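You operate a simulated robot arm through the tools that you are given. There is no shell and no other tool.

You are at the controls of a simulated robot arm. One attempt, no reset.

TASK
Scrub both patches of grime out of the sink with the yellow brush.
Fine: soap it on the soap bar first; stand it back in the brush caddy; leave the yellow sponge. What is to be rubbed or washed off counts as gone when no trace of it is left.

Only the result counts: the job must be done as asked and must still hold three seconds after the hand-in. Knocking over, shifting, dropping, spilling or breaking anything else fails it.

THE ROBOT
A 6-joint arm with a two-finger gripper, fixed in place. Base frame: the origin is at the foot of the arm, x ahead of it, y to its left, z up; the work surface is at about z = 65.8. Readings come in cm, degrees, newtons and seconds.
Its first joint turns from -166.0 to 166.0 degrees. Payload 3.43 kg.
Tool frame: the origin (TCP) lies between the finger pads and is the grasp point; the fingertips stand 2 cm ahead of it; z points along the fingers, y is the line along which they close. The gripper opens to 19 cm. The gripper's body begins 24.8 cm behind the TCP.
Orientation is that of the tool frame in the base frame, as a unit quaternion [x, y, z, w]. With the fingers straight down and closing along the base's y, the tool's x points along the base's -x, its y along +y and its z along -z.

THE INTERFACE
- The arm moves only by the tool send_rows. Its argument "plan" is a list that holds one entry, the list of rows, each a list of 7 numbers: the shift along the tool's x, y, z in cm, then the turn, a rotation vector about the tool's x, y, z in degrees, then the finger opening in cm, from 0 to 19. In form: [[[tx, ty, tz, wx, wy, wz, gripper], ...]]. A call has 1 to 20 rows; each row is the pose to reach, as a shift and turn from the pose commanded when the call began, along the tool's axes at that moment. A row lasts 0.2 s, in which the tool goes at most 5 cm and 8.6 degrees; a call with a longer step from one row to the next is refused whole, and so is a gripper value outside its range. Where a pose cannot be reached the arm comes as near as it can. A force on the tool above 40 N (or 10 N above the force at the start of the call, whichever is more), or a blocked arm, ends the call early, and 0.2 s more pass. The fingers move at their own pace (about 15.3 cm/s each) and stop on an object; they squeeze with about 42 N. The grip force told is the motor's: it shows also when the fingers shut on nothing. Time passes only in rows, and 0.2 s behind the last, so rows that repeat a pose let the fingers close. The reply holds the time, the measured pose of the TCP, the force on the tool along the base axes, the opening and the grip force, in the units named above and with some noise, with the torque about the TCP (base axes, N m) and any sound that the robot's microphone picked up.
- Cameras (640 x 400 px; columns grow to the right, rows downward): "scene" is fixed at [39.84, 49.94, 151.67]; the picture's right is [-0.35, -0.94, 0.00], its down [-0.79, 0.29, -0.54] and it looks along [0.51, -0.19, -0.84] (base axes); focal length 214 px, centre (320, 200). "wrist" rides on the gripper at [7, -0.8, -28.8] in the tool frame; the picture's right is [0.12, 0.99, 0.00], its down [-0.96, 0.12, -0.25] and it looks along [-0.24, 0.03, 0.97] (tool axes); focal length 261 px, centre (320, 200).
- camera(camera): a new picture of that camera. No time passes.
- raise_lower(by): slides the trunk up (or, below 0, down) by that many cm; the arm rides with it, the base frame stays. It gives what a move gives, with no picture.
- locate(camera, pixels): there is no depth. For up to 12 entries [column, row, z] of the newest picture of that camera ("zoom" is the newest enlarged one), the place [x, y] in the base frame at which the ray of that pixel passes the height z, good to about 0.3 cm. No time passes.
- close_up(camera, box): a new picture of the part [left, top, right, bottom] of that camera's present view, enlarged. No time passes.
- job_done(): hands the job in; it is judged then, once.

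Open the gripper and draw the arm clear of the work before you hand the job in, unless the task says otherwise.

The tools are called after "Call:" as name(argument=value, ...) on one line, values as JSON. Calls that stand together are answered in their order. send_rows: Moves the arm, as the interface text tells. Its arguments: {"type":"object","properties":{"plan":{"type":"array","items":{"type":"array","items":{"type":"array","items":{"type":"number"}}}}},"required":["plan"]} The other tools are called the same way: raise_lower (by) slides the trunk up or down; camera (camera) takes a picture; locate (camera, pixels) gives the place at which the rays of pixels pass given heights; close_up (camera, box) takes an enlarged picture of a part of a camera's view; job_done () hands the job in.

At the start:

```text
clock: 0.0
position: [66.06, 32.94, 134.92]
tool_rot: [0.001, 1.0, 0.001, 0.0]
force: [0.3, -0.6, -0.2]
ft_torque: [0.02, 0.0, -0.01]
gripper_width: 19.0
gripper_force: 0.1
trunk travel left (down, up): [-25.0, 19.0]
```

scene: 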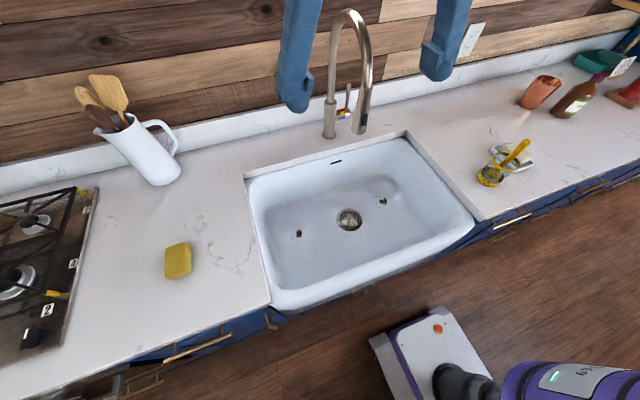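
wrist: 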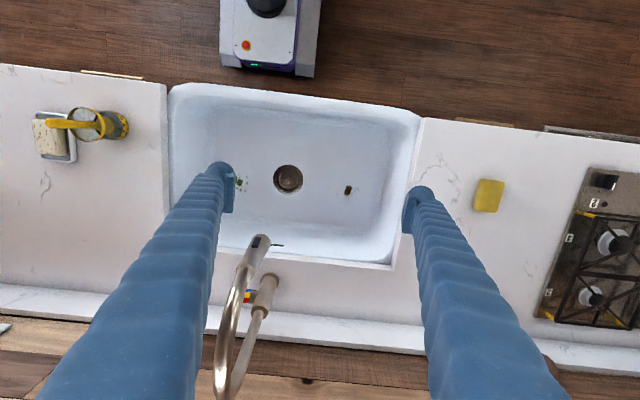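

I'll look closely at the caddy/soap area (scene ~505,160; wrist ~85,130) and the grime in the sink.

Call:
close_up(camera="scene", box=[450, 120, 570, 195])

Call:
close_up(camera="wrist", box=[10, 80, 170, 180])

Call:
close_up(camera="wrist", box=[160, 70, 440, 270])

Call:
close_up(camera="scene", box=[230, 120, 490, 310])

```text
5.33 times, centred on (510, 158) of scene
```

zoom: 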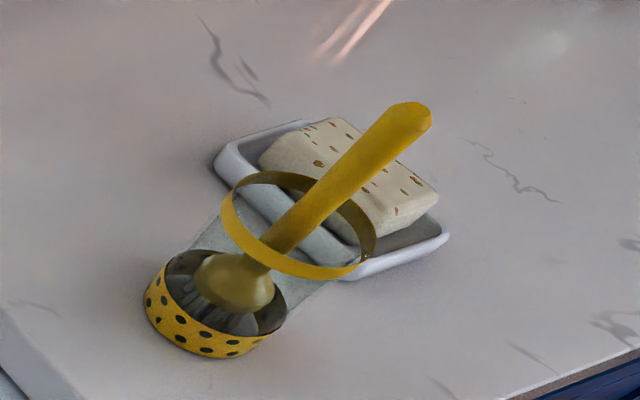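

```text
4.00 times, centred on (90, 130) of wrist
```

zoom: 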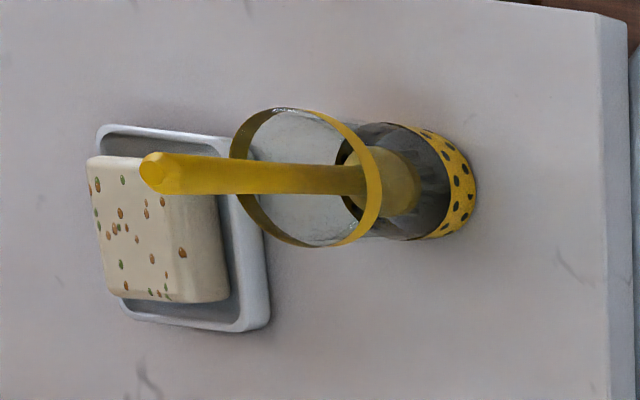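

```text
2.00 times, centred on (300, 170) of wrist
```

zoom: 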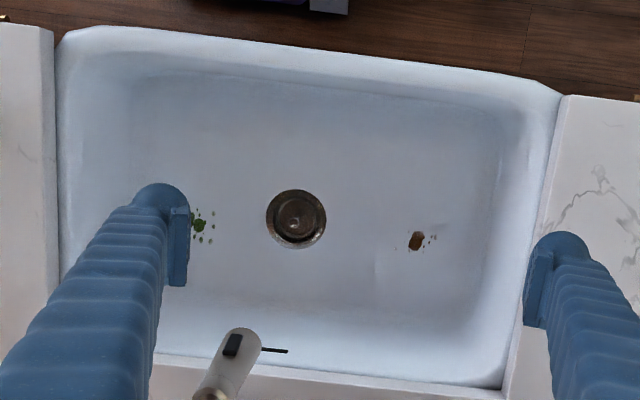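

```text
2.11 times, centred on (360, 215) of scene
```

zoom: 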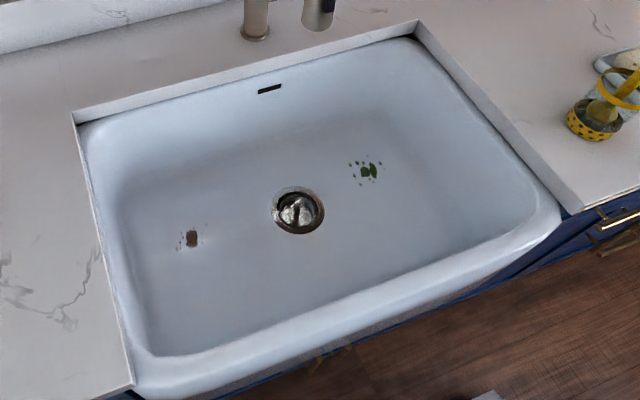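

I'll triangulate the brush tip, caddy ring and grime by locating the same points from both cameras at several heights.

Call:
locate(camera="scene", pixels=[[527.8, 142.1, 80], [527.8, 142.1, 90], [527.8, 142.1, 100], [505.9, 162.7, 75], [505.9, 162.7, 80], [505.9, 162.7, 85], [490.3, 177.7, 66], [382.7, 201.3, 45], [382.7, 201.3, 50], [382.7, 201.3, 55], [298.9, 233, 45], [298.9, 233, 55]])

Call:
locate(camera="wrist", pixels=[[48.75, 123, 80], [48.75, 123, 90], [48.75, 123, 100], [86.25, 124.5, 75], [86.25, 124.5, 80], [86.25, 124.5, 85], [118, 126, 66], [240, 182.5, 45], [240, 182.5, 50], [240, 182.5, 55], [348, 190.5, 45], [348, 190.5, 55]])

```text
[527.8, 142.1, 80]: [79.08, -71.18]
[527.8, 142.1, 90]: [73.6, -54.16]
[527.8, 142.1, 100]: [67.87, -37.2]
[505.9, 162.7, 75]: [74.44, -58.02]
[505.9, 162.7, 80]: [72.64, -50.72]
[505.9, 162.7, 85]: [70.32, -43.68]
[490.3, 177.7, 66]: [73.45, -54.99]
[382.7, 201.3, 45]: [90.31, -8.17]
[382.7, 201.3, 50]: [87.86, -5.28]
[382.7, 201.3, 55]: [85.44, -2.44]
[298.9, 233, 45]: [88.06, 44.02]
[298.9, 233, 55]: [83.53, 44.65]
```

```text
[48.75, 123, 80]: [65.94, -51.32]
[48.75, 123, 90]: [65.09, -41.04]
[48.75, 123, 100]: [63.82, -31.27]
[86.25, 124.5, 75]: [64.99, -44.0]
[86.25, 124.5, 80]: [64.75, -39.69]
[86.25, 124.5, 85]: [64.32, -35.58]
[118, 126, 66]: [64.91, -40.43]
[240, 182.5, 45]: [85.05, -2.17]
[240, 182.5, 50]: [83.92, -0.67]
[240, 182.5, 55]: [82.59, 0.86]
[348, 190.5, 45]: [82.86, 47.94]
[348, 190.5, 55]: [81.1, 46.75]
```

The rays disagree at z=66 for the counter but agree there for the grime, so the sink floor is about 65.8 and the counter is much higher. I'll re-triangulate the counter items at heights 85–112.

Call:
locate(camera="scene", pixels=[[527.8, 142.1, 105], [527.8, 142.1, 110], [527.8, 142.1, 115], [505.9, 162.7, 95], [505.9, 162.7, 100], [505.9, 162.7, 105], [490.3, 177.7, 85], [490.3, 177.7, 90], [490.3, 177.7, 95], [382.7, 201.3, 66], [298.9, 233, 66], [348, 220, 66]])

Call:
locate(camera="wrist", pixels=[[48.75, 123, 105], [48.75, 123, 110], [48.75, 123, 115], [86.25, 124.5, 95], [86.25, 124.5, 100], [86.25, 124.5, 105], [118, 126, 85], [118, 126, 90], [118, 126, 95], [240, 182.5, 66], [348, 190.5, 66], [288, 179, 66]])

```text
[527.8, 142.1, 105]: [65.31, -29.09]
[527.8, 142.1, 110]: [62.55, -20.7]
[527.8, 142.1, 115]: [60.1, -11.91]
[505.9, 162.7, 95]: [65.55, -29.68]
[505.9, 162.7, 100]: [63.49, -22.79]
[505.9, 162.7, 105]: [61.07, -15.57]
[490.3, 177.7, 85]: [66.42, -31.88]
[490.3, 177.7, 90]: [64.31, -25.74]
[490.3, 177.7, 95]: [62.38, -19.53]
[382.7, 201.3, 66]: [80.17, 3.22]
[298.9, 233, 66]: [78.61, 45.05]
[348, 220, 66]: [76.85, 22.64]
```

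```text
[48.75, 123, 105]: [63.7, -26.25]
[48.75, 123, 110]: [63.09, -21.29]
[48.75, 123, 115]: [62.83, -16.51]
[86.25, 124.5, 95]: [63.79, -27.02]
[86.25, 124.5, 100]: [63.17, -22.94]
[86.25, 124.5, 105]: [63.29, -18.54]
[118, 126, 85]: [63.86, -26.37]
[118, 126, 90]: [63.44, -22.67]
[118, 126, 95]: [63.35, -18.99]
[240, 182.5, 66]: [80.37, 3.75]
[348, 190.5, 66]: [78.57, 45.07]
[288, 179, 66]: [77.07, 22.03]
```

Tip of the brush ≈ (63,-21,110), ring ≈ (63.3,-22.9,100), green grime ≈ (80.3,3.5,66), brown ≈ (78.6,45.1,66). Next I triangulate the faucet nozzle (scene 362,130; wrist 261,238), the soap bar, the cup and the sink rim before moving.

Call:
locate(camera="scene", pixels=[[362, 130, 100], [362, 130, 110], [362, 130, 120], [350, 12, 120], [350, 12, 130], [515.6, 153.3, 90], [515.6, 153.3, 95], [540, 80, 95], [598, 78, 105], [480, 218, 90], [330, 135, 90], [405, 132, 90]])

Call:
locate(camera="wrist", pixels=[[261, 238, 100], [261, 238, 110], [261, 238, 120], [224, 390, 100], [224, 390, 120], [50, 137.5, 90], [50, 137.5, 95], [167, 90, 90], [170, 260, 90], [420, 118, 90], [390, 265, 90], [488, 195, 90]])

Call:
close_up(camera="scene", box=[300, 0, 400, 145])

Call:
close_up(camera="wrist", box=[180, 220, 320, 400])

```text
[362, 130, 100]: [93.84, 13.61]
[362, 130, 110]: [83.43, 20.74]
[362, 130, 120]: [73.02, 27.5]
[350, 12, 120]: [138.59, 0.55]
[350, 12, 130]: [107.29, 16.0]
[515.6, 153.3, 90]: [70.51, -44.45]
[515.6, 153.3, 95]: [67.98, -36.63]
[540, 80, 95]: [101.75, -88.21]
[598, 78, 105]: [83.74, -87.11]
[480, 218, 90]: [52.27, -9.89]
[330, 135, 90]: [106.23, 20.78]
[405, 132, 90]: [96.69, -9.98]
```

```text
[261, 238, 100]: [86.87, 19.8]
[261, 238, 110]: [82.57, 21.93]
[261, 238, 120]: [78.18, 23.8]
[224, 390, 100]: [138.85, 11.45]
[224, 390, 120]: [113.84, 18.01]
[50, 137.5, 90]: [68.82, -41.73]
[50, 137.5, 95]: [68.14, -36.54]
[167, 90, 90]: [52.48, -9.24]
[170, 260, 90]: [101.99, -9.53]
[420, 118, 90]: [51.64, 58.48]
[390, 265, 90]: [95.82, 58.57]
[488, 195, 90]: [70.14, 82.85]
```

```text
2.76 times, centred on (350, 72) of scene
```

zoom: 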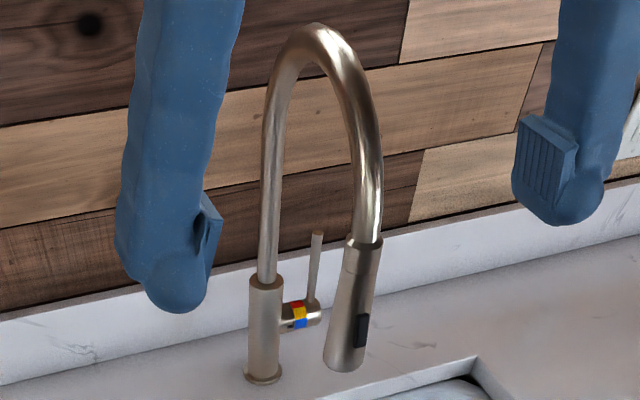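

```text
2.22 times, centred on (250, 310) of wrist
```

zoom: 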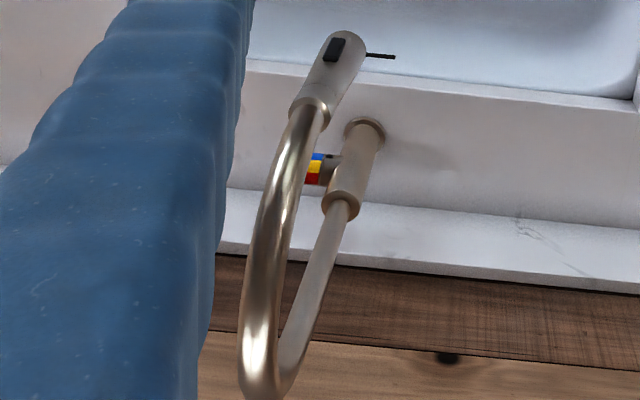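

Faucet nozzle sits around (84,21,107), well ahead of my path at x≈63–66; soap top is ≈(68,-36.6,95). I move at the current height to above the brush caddy for a better look.

Call:
send_rows(plan=[[[0.2, -3.9, 0, 0, 0, 0, 19], [0.5, -7.8, 0, 0, 0, 0, 19], [0.7, -11.7, 0, 0, 0, 0, 19], [0.9, -15.6, 0, 0, 0, 0, 19], [1.1, -19.5, 0, 0, 0, 0, 19], [1.3, -23.4, 0, 0, 0, 0, 19], [1.5, -27.3, 0, 0, 0, 0, 19], [1.7, -31.2, 0, 0, 0, 0, 19], [2.0, -35.1, 0, 0, 0, 0, 19], [2.2, -39, 0, 0, 0, 0, 19], [2.4, -42.9, 0, 0, 0, 0, 19], [2.7, -46.8, 0, 0, 0, 0, 19], [2.9, -50.7, 0, 0, 0, 0, 19], [3.06, -53.94, 0, 0, 0, 0, 19], [3.06, -53.94, 0, 0, 0, 0, 19]]])

```text
clock: 3.2
position: [63.08, -21.26, 135.02]
tool_rot: [0.0, 1.0, 0.001, 0.0]
force: [-0.4, 0.2, -0.2]
ft_torque: [0.04, 0.03, 0.0]
gripper_width: 19.0
gripper_force: 0.0
trunk travel left (down, up): [-25.0, 19.0]
```

The arm is over the caddy; now I take pictures from both cameras.

Call:
camera(camera="wrist")

Call:
camera(camera="scene")

```text
taken
```

wrist: 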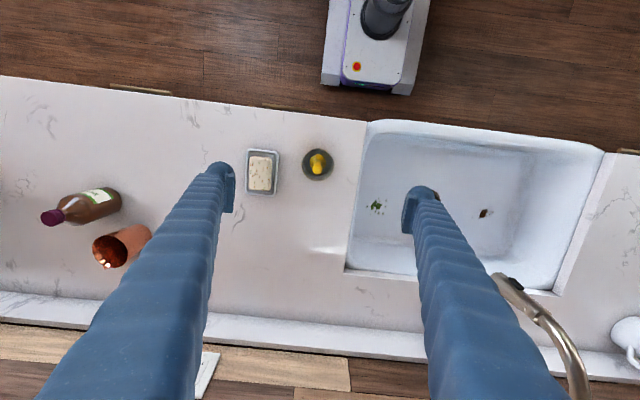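

```text
taken
```

scene: 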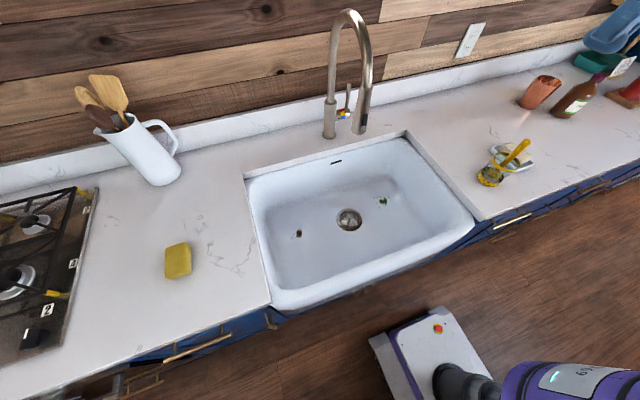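

The brush tip is at wrist (318,160) inside the caddy ring, soap at (262,172). I enlarge this region.

Call:
close_up(camera="wrist", box=[230, 125, 350, 200])

Call:
close_up(camera="wrist", box=[294, 142, 342, 184])

```text
5.33 times, centred on (290, 162) of wrist
```

zoom: 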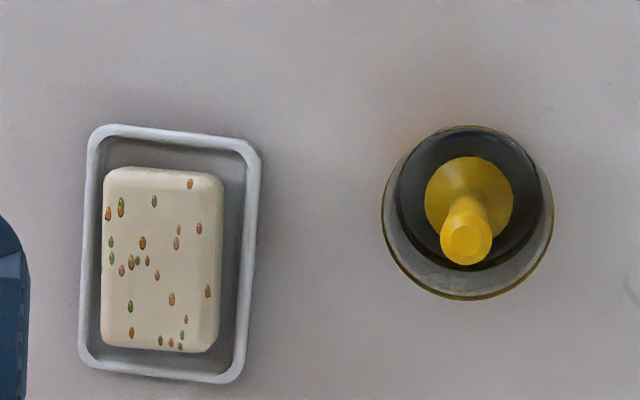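

```text
9.52 times, centred on (318, 163) of wrist
```

zoom: 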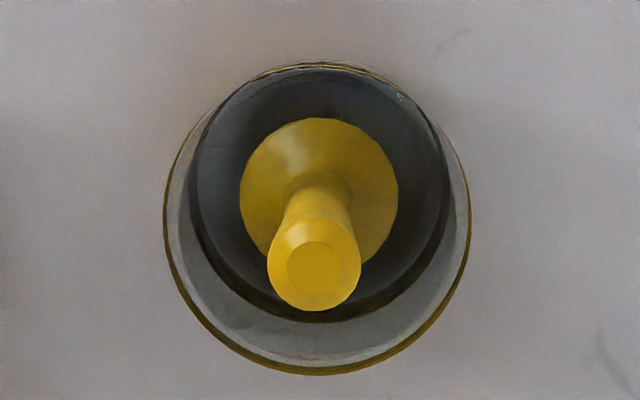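

I locate the tip centre (zoom 314,270), handle root, ring edges, plus soap corners from the other zoom view.

Call:
locate(camera="zoom", pixels=[[314, 270, 109], [314, 270, 110], [314, 270, 111], [268, 265, 109], [361, 265, 109], [316, 219, 100], [163, 219, 100], [471, 219, 100], [316, 64, 100], [316, 374, 100], [319, 190, 96], [319, 190, 94]])

Call:
locate(camera="wrist", pixels=[[250, 157, 95], [271.5, 157, 95], [249.5, 189, 95], [270.5, 190, 95], [260, 173, 95], [247, 148, 91], [278, 152, 91], [245, 192, 91], [274, 196, 91], [370, 120, 90], [346, 270, 90], [375, 206, 66]])

```text
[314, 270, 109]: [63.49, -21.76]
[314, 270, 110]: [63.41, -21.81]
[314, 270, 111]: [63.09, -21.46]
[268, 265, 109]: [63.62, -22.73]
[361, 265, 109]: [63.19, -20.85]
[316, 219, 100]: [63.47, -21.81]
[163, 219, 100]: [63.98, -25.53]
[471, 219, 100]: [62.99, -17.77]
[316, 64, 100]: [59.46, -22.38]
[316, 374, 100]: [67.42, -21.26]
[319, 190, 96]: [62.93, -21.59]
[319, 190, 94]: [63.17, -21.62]
```

```text
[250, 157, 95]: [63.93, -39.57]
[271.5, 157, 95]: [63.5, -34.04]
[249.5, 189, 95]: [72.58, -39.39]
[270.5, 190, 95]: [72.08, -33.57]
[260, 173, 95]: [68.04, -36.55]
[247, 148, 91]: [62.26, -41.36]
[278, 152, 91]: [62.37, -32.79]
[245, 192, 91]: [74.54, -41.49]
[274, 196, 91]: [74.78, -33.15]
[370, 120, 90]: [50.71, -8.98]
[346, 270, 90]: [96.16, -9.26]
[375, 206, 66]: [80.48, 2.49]
```

Handle axis is ≈(63.4,-21.75), vertical and centred in the caddy. I descend part-way with shift base (+0.35,-0.5,-18) and narrower fingers, then re-check alignment.

Call:
send_rows(plan=[[[-0.1, -0.2, 4, 0, 0, 0, 16], [-0.2, -0.4, 8, 0, 0, 0, 14], [-0.35, -0.5, 12, 0, 0, 0, 12], [-0.35, -0.5, 15, 0, 0, 0, 10], [-0.35, -0.5, 18, 0, 0, 0, 10], [-0.35, -0.5, 18, 0, 0, 0, 10], [-0.35, -0.5, 18, 0, 0, 0, 10]]])

```text
clock: 4.8
position: [63.27, -21.73, 116.89]
tool_rot: [0.0, 1.0, 0.0, -0.001]
force: [-0.5, 0.3, 0.2]
ft_torque: [-0.01, -0.02, -0.02]
gripper_width: 9.99
gripper_force: 0.0
trunk travel left (down, up): [-25.0, 19.0]
```

TCP reads (63.27,-21.73,116.9), fingertips at ~115, above the 110 tip. I check the alignment from the wrist and scene cameras.

Call:
camera(camera="wrist")

Call:
close_up(camera="wrist", box=[240, 120, 400, 220])

Call:
close_up(camera="scene", box=[440, 60, 600, 200])

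```text
taken
```

wrist: 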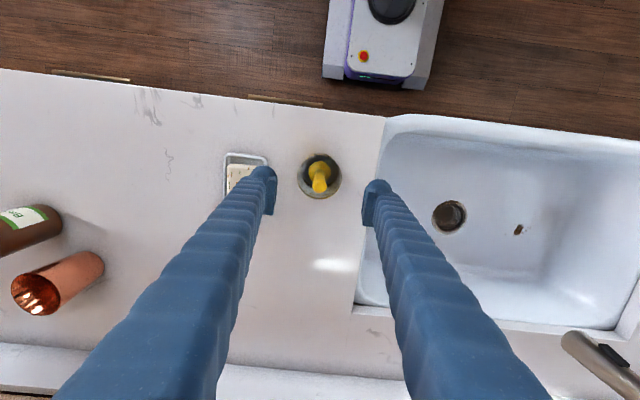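

```text
4.00 times, centred on (320, 170) of wrist
```

zoom: 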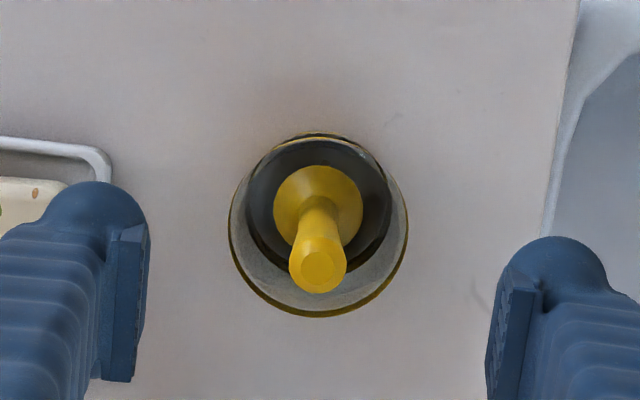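

```text
2.86 times, centred on (520, 130) of scene
```

zoom: 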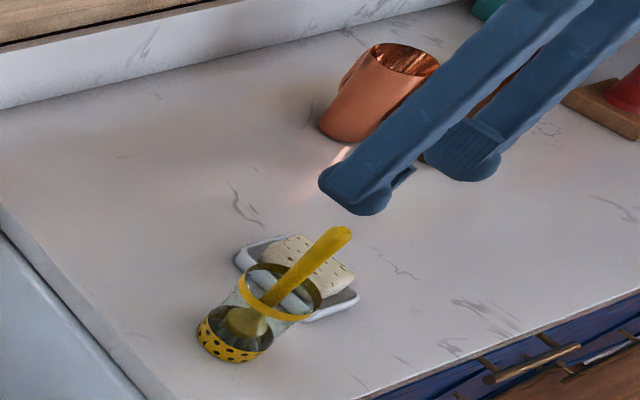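

The brush is centred between the fingers; tip at wrist px (319.5,186.8), root at (319,170). I verify its xy.

Call:
locate(camera="wrist", pixels=[[319.5, 186.75, 110], [319.5, 186.75, 109], [319.2, 176.5, 100], [319.5, 170, 95], [312.3, 186, 110], [326.8, 186, 110]])

```text
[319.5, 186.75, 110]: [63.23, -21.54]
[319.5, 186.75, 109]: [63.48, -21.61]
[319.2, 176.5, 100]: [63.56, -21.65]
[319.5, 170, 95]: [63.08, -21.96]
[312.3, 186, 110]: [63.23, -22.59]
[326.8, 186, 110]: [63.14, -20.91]
```

Handle at ≈(63.3,-21.7), matching the TCP. I descend 12.2 cm to z≈104.7 (fingertips ≈102.7, above the ring) with fingers open.

Call:
send_rows(plan=[[[0, 0, 3, 0, 0, 0, 10], [0, 0, 6, 0, 0, 0, 8], [0, 0, 9, 0, 0, 0, 7], [0, 0, 11, 0, 0, 0, 6], [0, 0, 12.2, 0, 0, 0, 6], [0, 0, 12.2, 0, 0, 0, 6]]])

```text
clock: 6.2
position: [63.22, -21.69, 104.82]
tool_rot: [0.0, 1.0, 0.0, 0.0]
force: [0.5, 0.3, -0.2]
ft_torque: [-0.02, -0.02, 0.03]
gripper_width: 6.01
gripper_force: 0.0
trunk travel left (down, up): [-25.0, 19.0]
```

I check from the scene camera that the fingertips straddle the handle above the ring.

Call:
close_up(camera="scene", box=[450, 100, 570, 195])

Call:
close_up(camera="wrist", box=[250, 130, 390, 230])

```text
4.21 times, centred on (510, 148) of scene
```

zoom: 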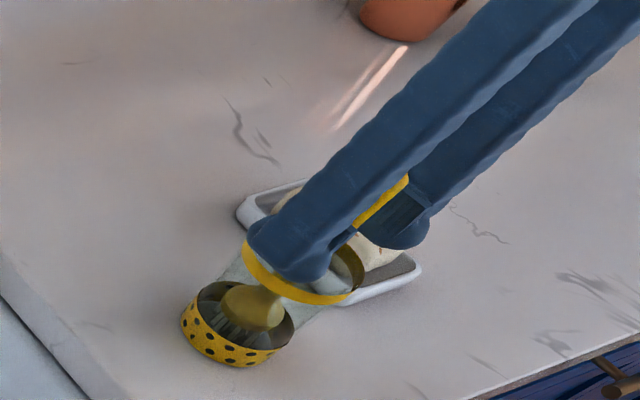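

```text
4.00 times, centred on (320, 180) of wrist
```

zoom: 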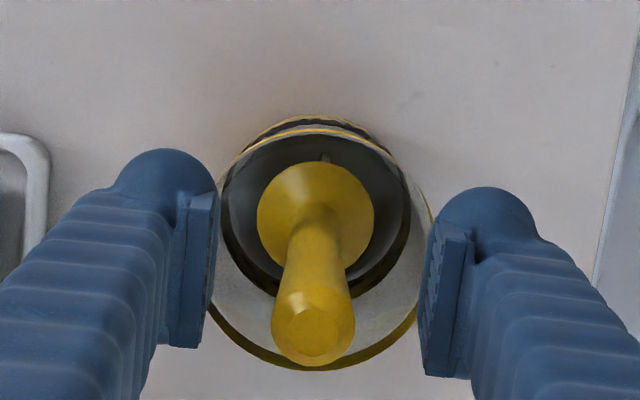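

Alignment looks good: handle between the pads, fingertips above the ring. I close on the handle.

Call:
send_rows(plan=[[[0, 0, 0, 0, 0, 0, 4], [0, 0, 0, 0, 0, 0, 3], [0, 0, 0, 0, 0, 0, 2.2], [0, 0, 0, 0, 0, 0, 1], [0, 0, 0, 0, 0, 0, 0], [0, 0, 0, 0, 0, 0, 0], [0, 0, 0, 0, 0, 0, 0]]])

```text
clock: 7.8
position: [63.16, -21.53, 104.91]
tool_rot: [0.0, 1.0, 0.001, 0.0]
force: [0.5, 0.3, -0.4]
ft_torque: [-0.01, -0.02, 0.0]
gripper_width: 1.77
gripper_force: 42.3
trunk travel left (down, up): [-25.0, 19.0]
```

The grip holds at 1.77 cm with 42 N. I lift straight up slowly by 15 cm so the head clears the ring.

Call:
send_rows(plan=[[[0, 0, -0.5, 0, 0, 0, 0], [0, 0, -1, 0, 0, 0, 0], [0, 0, -2, 0, 0, 0, 0], [0, 0, -3.5, 0, 0, 0, 0], [0, 0, -5, 0, 0, 0, 0], [0, 0, -6.5, 0, 0, 0, 0], [0, 0, -8, 0, 0, 0, 0], [0, 0, -9.5, 0, 0, 0, 0], [0, 0, -11, 0, 0, 0, 0], [0, 0, -12.5, 0, 0, 0, 0], [0, 0, -14, 0, 0, 0, 0], [0, 0, -15.5, 0, 0, 0, 0], [0, 0, -15.5, 0, 0, 0, 0]]])

```text
clock: 10.6
position: [63.29, -21.7, 120.32]
tool_rot: [0.0, 1.0, 0.0, 0.0]
force: [-0.5, -0.1, -0.4]
ft_torque: [0.02, 0.0, 0.02]
gripper_width: 1.74
gripper_force: 41.6
trunk travel left (down, up): [-25.0, 19.0]
```

Lifted to z 120.3. I check that the brush is out and the caddy is where it was.

Call:
close_up(camera="scene", box=[440, 80, 600, 195])

Call:
close_up(camera="wrist", box=[220, 120, 420, 245])

```text
3.48 times, centred on (520, 138) of scene
```

zoom: 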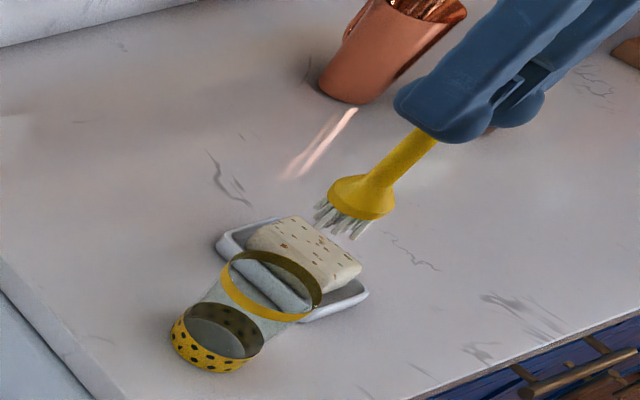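

```text
3.20 times, centred on (320, 182) of wrist
```

zoom: 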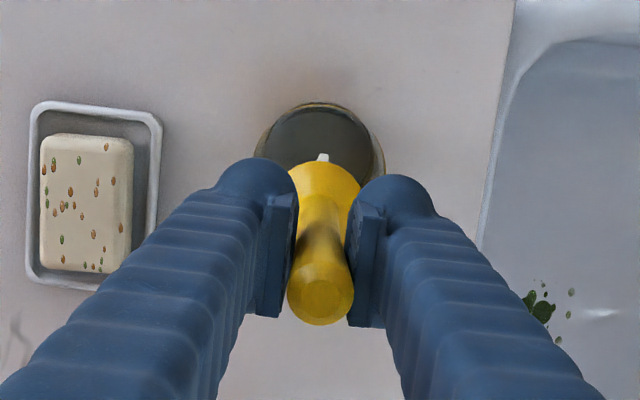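

Brush is out with bristles down and the caddy unmoved. I find the bristle-tip height by locating scene px ≈(526.3,144.3) against the known axis (63.3,-21.7).

Call:
locate(camera="zoom", pixels=[[327, 222, 104], [327, 222, 106], [327, 222, 108], [350, 232, 104], [350, 232, 106], [350, 232, 108], [340, 228, 105], [340, 228, 106], [340, 228, 107], [362, 195, 108], [362, 195, 110], [362, 195, 112]])

Call:
camera(camera="wrist")

```text
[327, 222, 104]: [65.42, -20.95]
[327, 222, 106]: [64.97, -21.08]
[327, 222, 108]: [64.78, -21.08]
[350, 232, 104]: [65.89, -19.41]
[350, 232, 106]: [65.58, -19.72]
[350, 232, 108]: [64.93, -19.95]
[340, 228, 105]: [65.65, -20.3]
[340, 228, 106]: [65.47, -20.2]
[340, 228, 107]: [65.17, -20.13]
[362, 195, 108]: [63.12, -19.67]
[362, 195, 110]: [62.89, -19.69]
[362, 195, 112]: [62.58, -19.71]
```

```text
taken
```

wrist: 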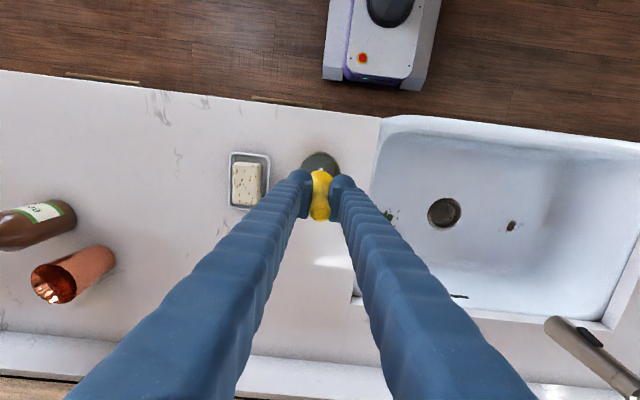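

That zoom was the wrist one; I redo it with scene pixel coordinates (bristle bottom ≈(526,145), head centre ≈(531.5,136.5)).

Call:
locate(camera="scene", pixels=[[526, 145.5, 104], [526, 145.5, 105], [526, 145.5, 106], [526, 145.5, 107], [526, 145.5, 108], [531.5, 138, 108], [531.5, 138, 110], [531.5, 138, 112]])

```text
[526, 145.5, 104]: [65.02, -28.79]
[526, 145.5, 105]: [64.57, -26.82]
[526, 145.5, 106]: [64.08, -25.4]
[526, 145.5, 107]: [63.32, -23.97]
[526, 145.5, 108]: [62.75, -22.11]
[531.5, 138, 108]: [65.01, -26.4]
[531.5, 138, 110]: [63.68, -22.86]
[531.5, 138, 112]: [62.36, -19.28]
```

Bristle tips are ≈13.5–14 cm below the TCP. I move over the soap centre (68,-36.6), then lower part-way to leave about 3 cm clearance.

Call:
send_rows(plan=[[[-1.2, -3.7, 0, 0, 0, 0, 0], [-2.4, -7.4, 0, 0, 0, 0, 0], [-3.6, -11.1, 0, 0, 0, 0, 0], [-4.7, -14.9, 0, 0, 0, 0, 0], [-4.7, -14.9, 2.5, 0, 0, 0, 0], [-4.7, -14.9, 5, 0, 0, 0, 0], [-4.7, -14.9, 7.5, 0, 0, 0, 0], [-4.7, -14.9, 7.5, 0, 0, 0, 0]]])

```text
clock: 12.4
position: [68.04, -36.64, 112.73]
tool_rot: [0.0, 1.0, 0.0, 0.0]
force: [-0.1, -0.5, 0.1]
ft_torque: [0.0, 0.04, 0.02]
gripper_width: 1.76
gripper_force: 42.2
trunk travel left (down, up): [-25.0, 19.0]
```

TCP at (68.04,-36.64,112.7). I look from both cameras to judge the gap between bristles and soap.

Call:
close_up(camera="scene", box=[470, 100, 570, 180])

Call:
close_up(camera="wrist", box=[250, 120, 390, 220])

```text
5.00 times, centred on (520, 140) of scene
```

zoom: 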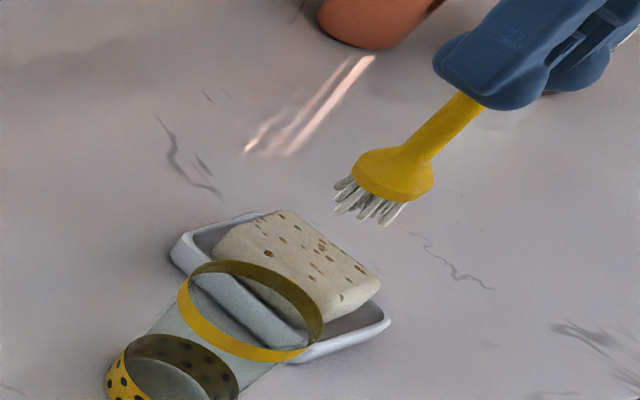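

```text
4.00 times, centred on (320, 170) of wrist
```

zoom: 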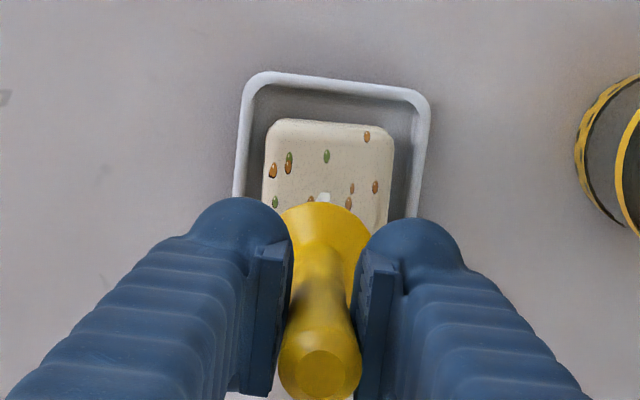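

I locate the bristle bottom (scene ≈(530.5,143)) on the axis (68,-36.6) to get its height.

Call:
locate(camera="scene", pixels=[[530.5, 143, 98], [530.5, 143, 99], [530.5, 143, 100], [530.5, 143, 101], [519, 153, 94], [519, 153, 95], [519, 153, 96]])

```text
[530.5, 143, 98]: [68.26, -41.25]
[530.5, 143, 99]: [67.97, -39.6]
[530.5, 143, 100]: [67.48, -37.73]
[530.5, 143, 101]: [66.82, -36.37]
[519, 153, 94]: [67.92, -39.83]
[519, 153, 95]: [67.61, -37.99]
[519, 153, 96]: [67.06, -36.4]
```

Bristles are ≈4–5 cm above the soap top. I lower 3 cm, then continue in small steps watching force.

Call:
send_rows(plan=[[[0, 0, 1, 0, 0, 0, 0], [0, 0, 2, 0, 0, 0, 0], [0, 0, 3, 0, 0, 0, 0], [0, 0, 3, 0, 0, 0, 0]]])

```text
clock: 13.4
position: [68.01, -36.51, 109.85]
tool_rot: [0.0, 1.0, 0.0, 0.0]
force: [-0.5, 0.2, -1.1]
ft_torque: [0.03, 0.01, 0.01]
gripper_width: 1.74
gripper_force: 42.1
trunk travel left (down, up): [-25.0, 19.0]
```

No clear contact yet (force within noise). I step down 0.5 cm.

Call:
send_rows(plan=[[[0, 0, 0.25, 0, 0, 0, 0], [0, 0, 0.5, 0, 0, 0, 0]]])

Call:
close_up(camera="scene", box=[480, 110, 560, 175])

```text
clock: 14.0
position: [67.96, -36.46, 109.23]
tool_rot: [0.0, 1.0, -0.001, 0.0]
force: [-0.3, 0.6, -0.8]
ft_torque: [0.0, -0.06, -0.04]
gripper_width: 1.75
gripper_force: 42.0
trunk travel left (down, up): [-25.0, 19.0]
```

```text
6.15 times, centred on (520, 142) of scene
```

zoom: 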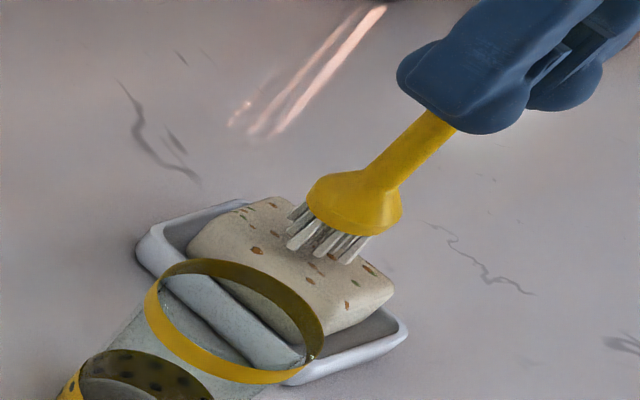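

Bristles look very close to the soap (zoom ≈(330,255)) but there's no contact force yet. I step down another 0.5 cm.

Call:
send_rows(plan=[[[0, 0, 0.25, 0, 0, 0, 0], [0, 0, 0.5, 0, 0, 0, 0]]])

Call:
close_up(camera="scene", box=[480, 110, 560, 175])

```text
clock: 14.6
position: [67.98, -36.5, 108.66]
tool_rot: [0.0, 1.0, 0.0, -0.001]
force: [0.3, 0.8, -1.3]
ft_torque: [0.0, 0.03, 0.04]
gripper_width: 1.76
gripper_force: 41.9
trunk travel left (down, up): [-25.0, 19.0]
```

```text
6.15 times, centred on (520, 142) of scene
```

zoom: 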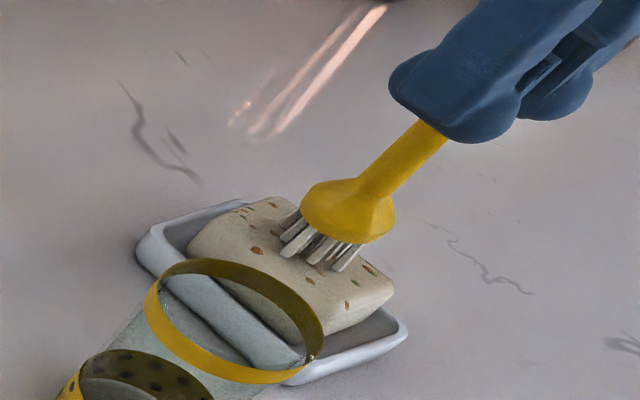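

Still no upward force. I continue down 0.4 cm.

Call:
send_rows(plan=[[[0, 0, 0.2, 0, 0, 0, 0], [0, 0, 0.4, 0, 0, 0, 0]]])

Call:
close_up(camera="scene", box=[480, 110, 560, 175])

```text
clock: 15.2
position: [68.06, -36.45, 108.53]
tool_rot: [0.001, 1.0, -0.001, 0.0]
force: [-1.8, -0.3, 17.4]
ft_torque: [0.08, 0.19, 0.0]
gripper_width: 1.74
gripper_force: 42.0
trunk travel left (down, up): [-25.0, 19.0]
```

```text
6.15 times, centred on (520, 142) of scene
```

zoom: 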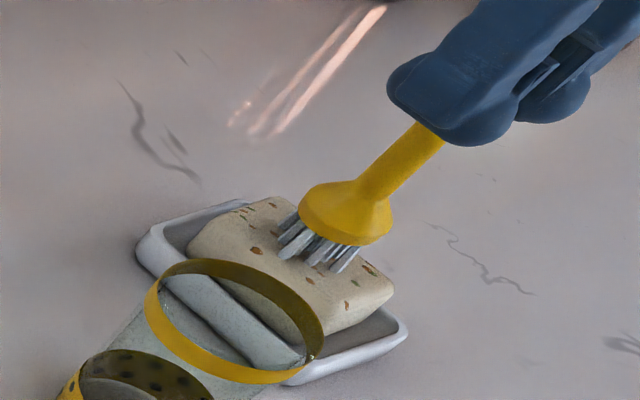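

Contact at TCP z≈108.5 with 17 N, and the bristles changed colour to bluish-white, suggesting soap. I ease off 0.22 cm to a light touch and hold, then see.

Call:
send_rows(plan=[[[0, 0, -0.22, 0, 0, 0, 0], [0, 0, -0.22, 0, 0, 0, 0]]])

Call:
close_up(camera="scene", box=[500, 125, 550, 165])

```text
clock: 15.8
position: [68.02, -36.57, 108.49]
tool_rot: [0.0, 1.0, 0.0, 0.0]
force: [0.4, -0.7, 7.5]
ft_torque: [-0.1, -0.11, 0.01]
gripper_width: 1.76
gripper_force: 41.6
trunk travel left (down, up): [-25.0, 19.0]
```

```text
10.00 times, centred on (525, 145) of scene
```

zoom: 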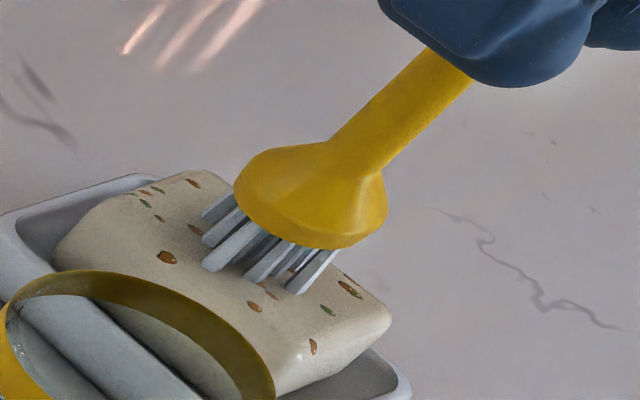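

The force is down to 7.5 N. I lift off 5 cm and compare the bristle colour and soap position.

Call:
send_rows(plan=[[[0, 0, -0.5, 0, 0, 0, 0], [0, 0, -1.5, 0, 0, 0, 0], [0, 0, -3, 0, 0, 0, 0], [0, 0, -5, 0, 0, 0, 0], [0, 0, -5, 0, 0, 0, 0]]])

Call:
close_up(camera="scene", box=[470, 100, 570, 180])

Call:
close_up(camera="scene", box=[500, 115, 560, 160])

```text
clock: 17.0
position: [68.07, -36.44, 113.42]
tool_rot: [-0.001, 1.0, 0.0, -0.001]
force: [-0.3, 0.6, -1.0]
ft_torque: [0.0, 0.02, 0.0]
gripper_width: 1.75
gripper_force: 42.1
trunk travel left (down, up): [-25.0, 19.0]
```

```text
5.00 times, centred on (520, 140) of scene
```

zoom: 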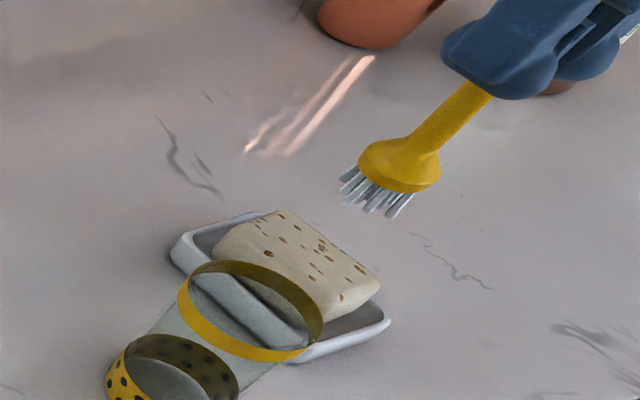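

```text
8.89 times, centred on (530, 138) of scene
```

zoom: 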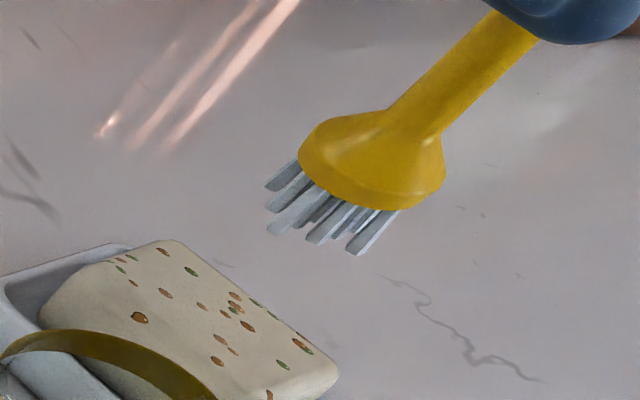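

Bristles are clearly soaped (bluish-white) and the soap/dish are unmoved. I raise to z≈120 and move over the sink toward the green patch (80.3,3.5), stopping at x≈74 for a clear wrist view.

Call:
send_rows(plan=[[[0, 0, -3.5, 0, 0, 0, 0], [0, 0, -7, 0, 0, 0, 0], [-0.8, 4, -7, 0, 0, 0, 0], [-1.6, 8, -7, 0, 0, 0, 0], [-2.4, 12, -7, 0, 0, 0, 0], [-3.2, 16, -7, 0, 0, 0, 0], [-4, 20, -7, 0, 0, 0, 0], [-4.8, 24, -7, 0, 0, 0, 0], [-5.4, 28, -7, 0, 0, 0, 0], [-6, 32, -7, 0, 0, 0, 0], [-6, 36, -7, 0, 0, 0, 0], [-6, 40, -7, 0, 0, 0, 0], [-6, 40, -7, 0, 0, 0, 0]]])

Call:
camera(camera="wrist")

Call:
camera(camera="scene")

```text
clock: 19.8
position: [74.15, 3.83, 120.55]
tool_rot: [0.0, 1.0, 0.001, 0.0]
force: [-0.3, -0.1, -1.4]
ft_torque: [-0.08, 0.02, 0.0]
gripper_width: 1.73
gripper_force: 42.3
trunk travel left (down, up): [-25.0, 19.0]
```

```text
taken
```

wrist: 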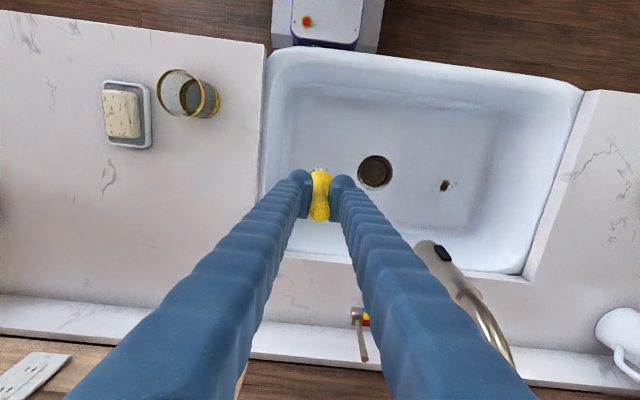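

```text
taken
```

scene: 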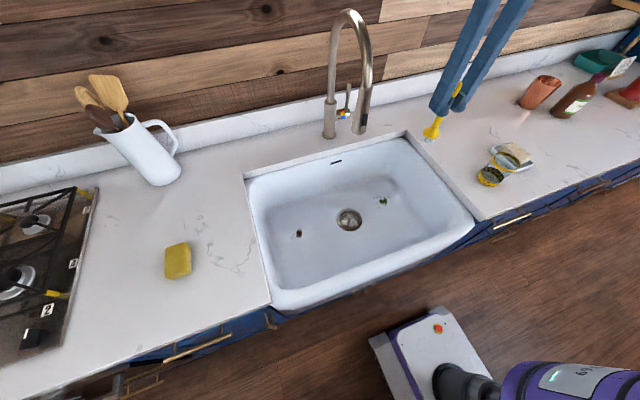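

The green patch is hidden from the wrist; I use a scene close-up of both patches to measure their extents.

Call:
close_up(camera="scene", box=[365, 185, 405, 213])

Call:
locate(camera="zoom", pixels=[[320, 200, 65.8]])

Call:
close_up(camera="scene", box=[280, 218, 320, 246])

```text
14.29 times, centred on (385, 199) of scene
```

zoom: 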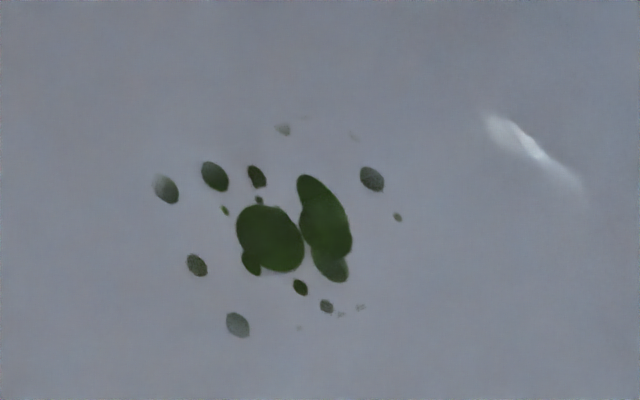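

```text
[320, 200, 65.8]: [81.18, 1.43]
```

```text
14.29 times, centred on (300, 232) of scene
```

zoom: 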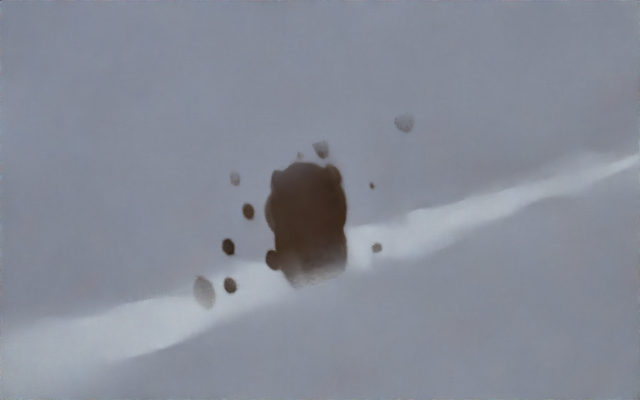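

I locate the extents of both splatters (green cols 373–391, rows 193–209; brown cols 291–307, rows 226–240) at the sink floor height.

Call:
locate(camera="scene", pixels=[[373.9, 198.3, 65.8], [382.4, 194.2, 65.8], [388.7, 197.4, 65.8], [390.5, 200.2, 65.8], [387.5, 206.7, 65.8], [379.2, 207.8, 65.8], [376.4, 203.5, 65.8], [382.5, 201.5, 65.8]])

Call:
locate(camera="zoom", pixels=[[204, 292, 65.8], [235, 178, 65.8], [320, 148, 65.8], [404, 122, 65.8], [377, 248, 65.8], [315, 283, 65.8], [307, 220, 65.8], [372, 185, 65.8], [228, 246, 65.8]])

```text
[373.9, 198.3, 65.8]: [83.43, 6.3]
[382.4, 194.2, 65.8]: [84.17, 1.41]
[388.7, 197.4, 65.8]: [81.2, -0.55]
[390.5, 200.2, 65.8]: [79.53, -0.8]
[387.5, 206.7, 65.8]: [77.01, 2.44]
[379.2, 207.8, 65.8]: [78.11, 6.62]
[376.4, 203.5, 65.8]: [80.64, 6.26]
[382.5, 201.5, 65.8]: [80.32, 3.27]
```

```text
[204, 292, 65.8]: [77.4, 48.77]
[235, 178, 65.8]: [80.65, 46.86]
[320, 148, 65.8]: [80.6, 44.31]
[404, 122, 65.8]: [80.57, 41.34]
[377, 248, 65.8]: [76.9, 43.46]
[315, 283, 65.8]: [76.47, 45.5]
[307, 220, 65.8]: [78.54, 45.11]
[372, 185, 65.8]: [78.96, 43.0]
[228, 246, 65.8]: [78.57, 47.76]
```

Green splatter spans x≈76.8–84.5, y≈-1–7; brown x≈76–81, y≈41–49. I check the faucet nozzle position again (wrist px ~(425,247) bottom rim) for clearance.

Call:
close_up(camera="wrist", box=[330, 220, 530, 400])

Call:
locate(camera="wrist", pixels=[[427, 245, 105], [427, 245, 108], [427, 245, 111], [427, 245, 114], [500, 340, 125], [500, 340, 130], [358, 318, 90]])

Call:
locate(camera="scene", pixels=[[359.5, 132, 105], [359.5, 132, 108], [359.5, 132, 111], [359.5, 132, 114], [350, 12, 132], [350, 12, 135], [330, 135, 91]])

```text
2.22 times, centred on (430, 310) of wrist
```

zoom: 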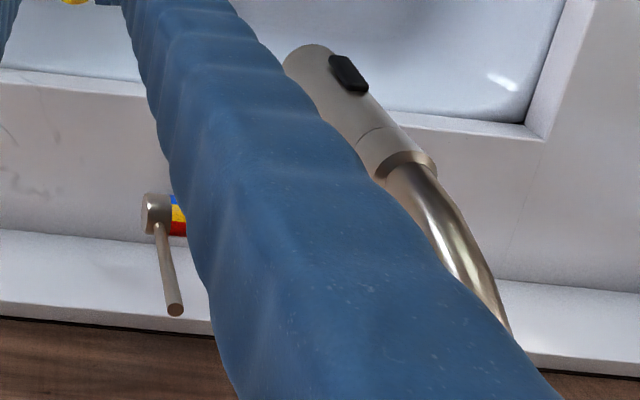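

```text
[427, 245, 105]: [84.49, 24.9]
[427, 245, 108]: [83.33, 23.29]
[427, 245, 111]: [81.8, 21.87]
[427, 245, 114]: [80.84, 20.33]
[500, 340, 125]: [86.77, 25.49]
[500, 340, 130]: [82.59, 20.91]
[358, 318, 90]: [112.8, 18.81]
```

```text
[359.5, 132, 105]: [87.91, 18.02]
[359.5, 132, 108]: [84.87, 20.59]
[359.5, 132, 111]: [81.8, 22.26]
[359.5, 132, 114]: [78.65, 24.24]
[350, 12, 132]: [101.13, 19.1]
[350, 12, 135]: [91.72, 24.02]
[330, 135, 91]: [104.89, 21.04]
```

Nozzle bottom is at ≈(82,22,111), so at y≈3 I have good clearance. I move to x≈80 and descend 18 cm first, then check.

Call:
send_rows(plan=[[[-3, -0.3, 0, 0, 0, 0, 0], [-6, -0.5, 0, 0, 0, 0, 0], [-6, -0.5, 3, 0, 0, 0, 0], [-6, -0.5, 6, 0, 0, 0, 0], [-6, -0.5, 9, 0, 0, 0, 0], [-6, -0.5, 12, 0, 0, 0, 0], [-6, -0.5, 15, 0, 0, 0, 0], [-6, -0.5, 18, 0, 0, 0, 0], [-6, -0.5, 18, 0, 0, 0, 0]]])

Call:
camera(camera="scene")

Call:
camera(camera="wrist")

```text
clock: 21.8
position: [79.93, 3.15, 102.61]
tool_rot: [0.0, 1.0, 0.0, 0.0]
force: [-0.4, 0.2, -0.1]
ft_torque: [-0.02, 0.02, 0.01]
gripper_width: 1.72
gripper_force: 41.8
trunk travel left (down, up): [-25.0, 19.0]
```

```text
taken
```

scene: 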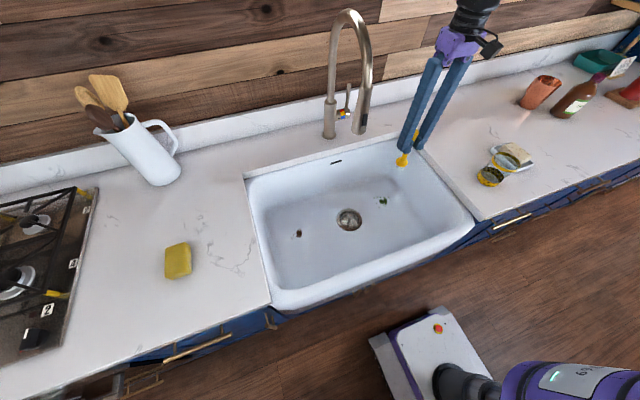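

```text
taken
```

wrist: 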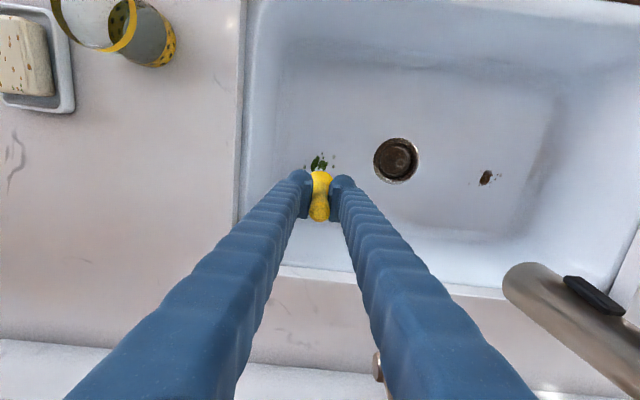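

Clear of the faucet and green patch directly under the brush. I descend another 18 cm to TCP z≈84.6 (bristles ≈71).

Call:
send_rows(plan=[[[0, 0, 3, 0, 0, 0, 0], [0, 0, 6, 0, 0, 0, 0], [0, 0, 9, 0, 0, 0, 0], [0, 0, 12, 0, 0, 0, 0], [0, 0, 15, 0, 0, 0, 0], [0, 0, 18, 0, 0, 0, 0], [0, 0, 18, 0, 0, 0, 0]]])

Call:
camera(camera="scene")

Call:
close_up(camera="scene", box=[340, 160, 430, 220])

Call:
close_up(camera="wrist", box=[250, 110, 390, 220])

```text
clock: 23.4
position: [79.89, 3.07, 84.49]
tool_rot: [0.0, 1.0, 0.0, 0.0]
force: [0.2, 0.2, -0.7]
ft_torque: [0.03, -0.02, 0.03]
gripper_width: 1.76
gripper_force: 41.7
trunk travel left (down, up): [-25.0, 19.0]
```

```text
taken
```

scene: 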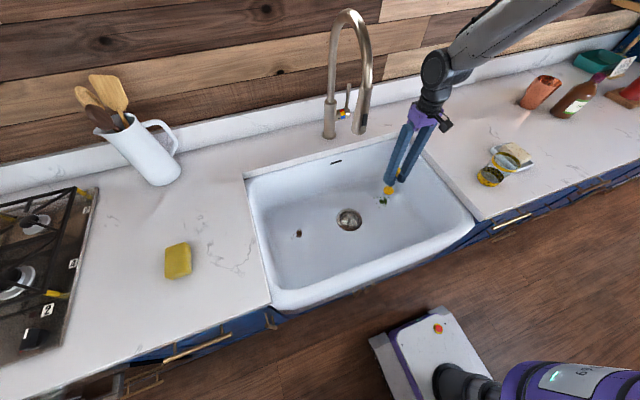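

```text
6.67 times, centred on (385, 190) of scene
```

zoom: 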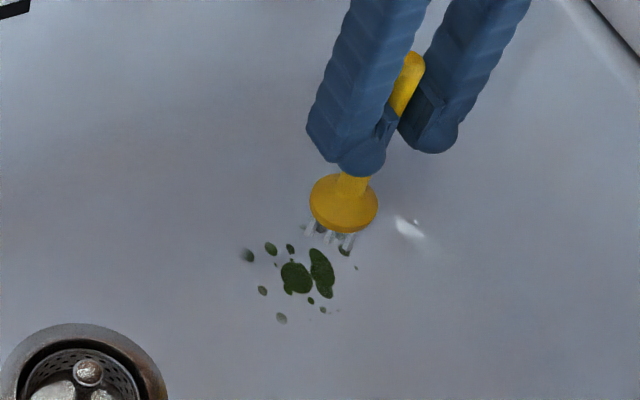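

```text
3.64 times, centred on (320, 165) of wrist
```

zoom: 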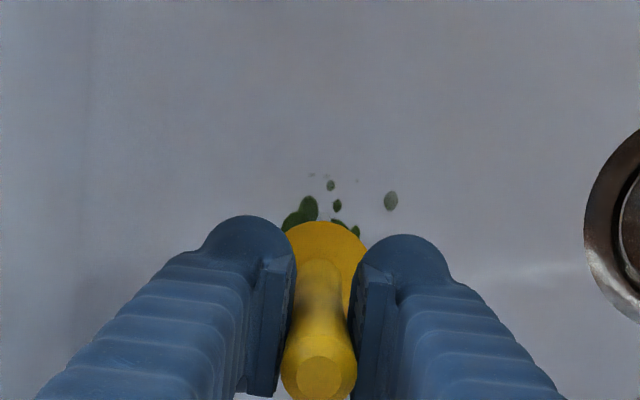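

The brush is ~4–5 cm above the floor with the green patch beneath. I descend 3.5 cm, then step to contact.

Call:
send_rows(plan=[[[0, 0, 1.2, 0, 0, 0, 0], [0, 0, 2.4, 0, 0, 0, 0], [0, 0, 3.5, 0, 0, 0, 0], [0, 0, 3.5, 0, 0, 0, 0]]])

Call:
close_up(camera="scene", box=[355, 170, 415, 215])

```text
clock: 24.4
position: [79.97, 3.04, 81.14]
tool_rot: [0.0, 1.0, 0.0, 0.001]
force: [-0.5, 0.4, -0.1]
ft_torque: [-0.02, 0.02, 0.02]
gripper_width: 1.74
gripper_force: 41.4
trunk travel left (down, up): [-25.0, 19.0]
```

```text
8.89 times, centred on (385, 192) of scene
```

zoom: 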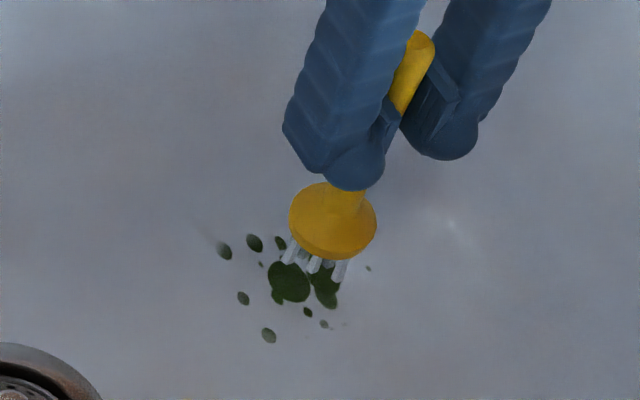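

No contact yet at TCP z 81.1. I step 0.8 cm more.

Call:
send_rows(plan=[[[0, 0, 0.4, 0, 0, 0, 0], [0, 0, 0.8, 0, 0, 0, 0]]])

```text
clock: 25.0
position: [80.02, 3.19, 80.2]
tool_rot: [0.0, 1.0, 0.001, -0.001]
force: [0.2, 0.4, -0.3]
ft_torque: [-0.01, 0.02, -0.02]
gripper_width: 1.72
gripper_force: 41.3
trunk travel left (down, up): [-25.0, 19.0]
```

Still free; another 0.4 cm.

Call:
send_rows(plan=[[[0, 0, 0.2, 0, 0, 0, 0], [0, 0, 0.4, 0, 0, 0, 0]]])

```text
clock: 25.6
position: [80.09, 3.11, 79.79]
tool_rot: [-0.001, 1.0, -0.001, 0.0]
force: [-0.7, -0.7, -0.3]
ft_torque: [0.02, 0.0, 0.0]
gripper_width: 1.74
gripper_force: 41.6
trunk travel left (down, up): [-25.0, 19.0]
```

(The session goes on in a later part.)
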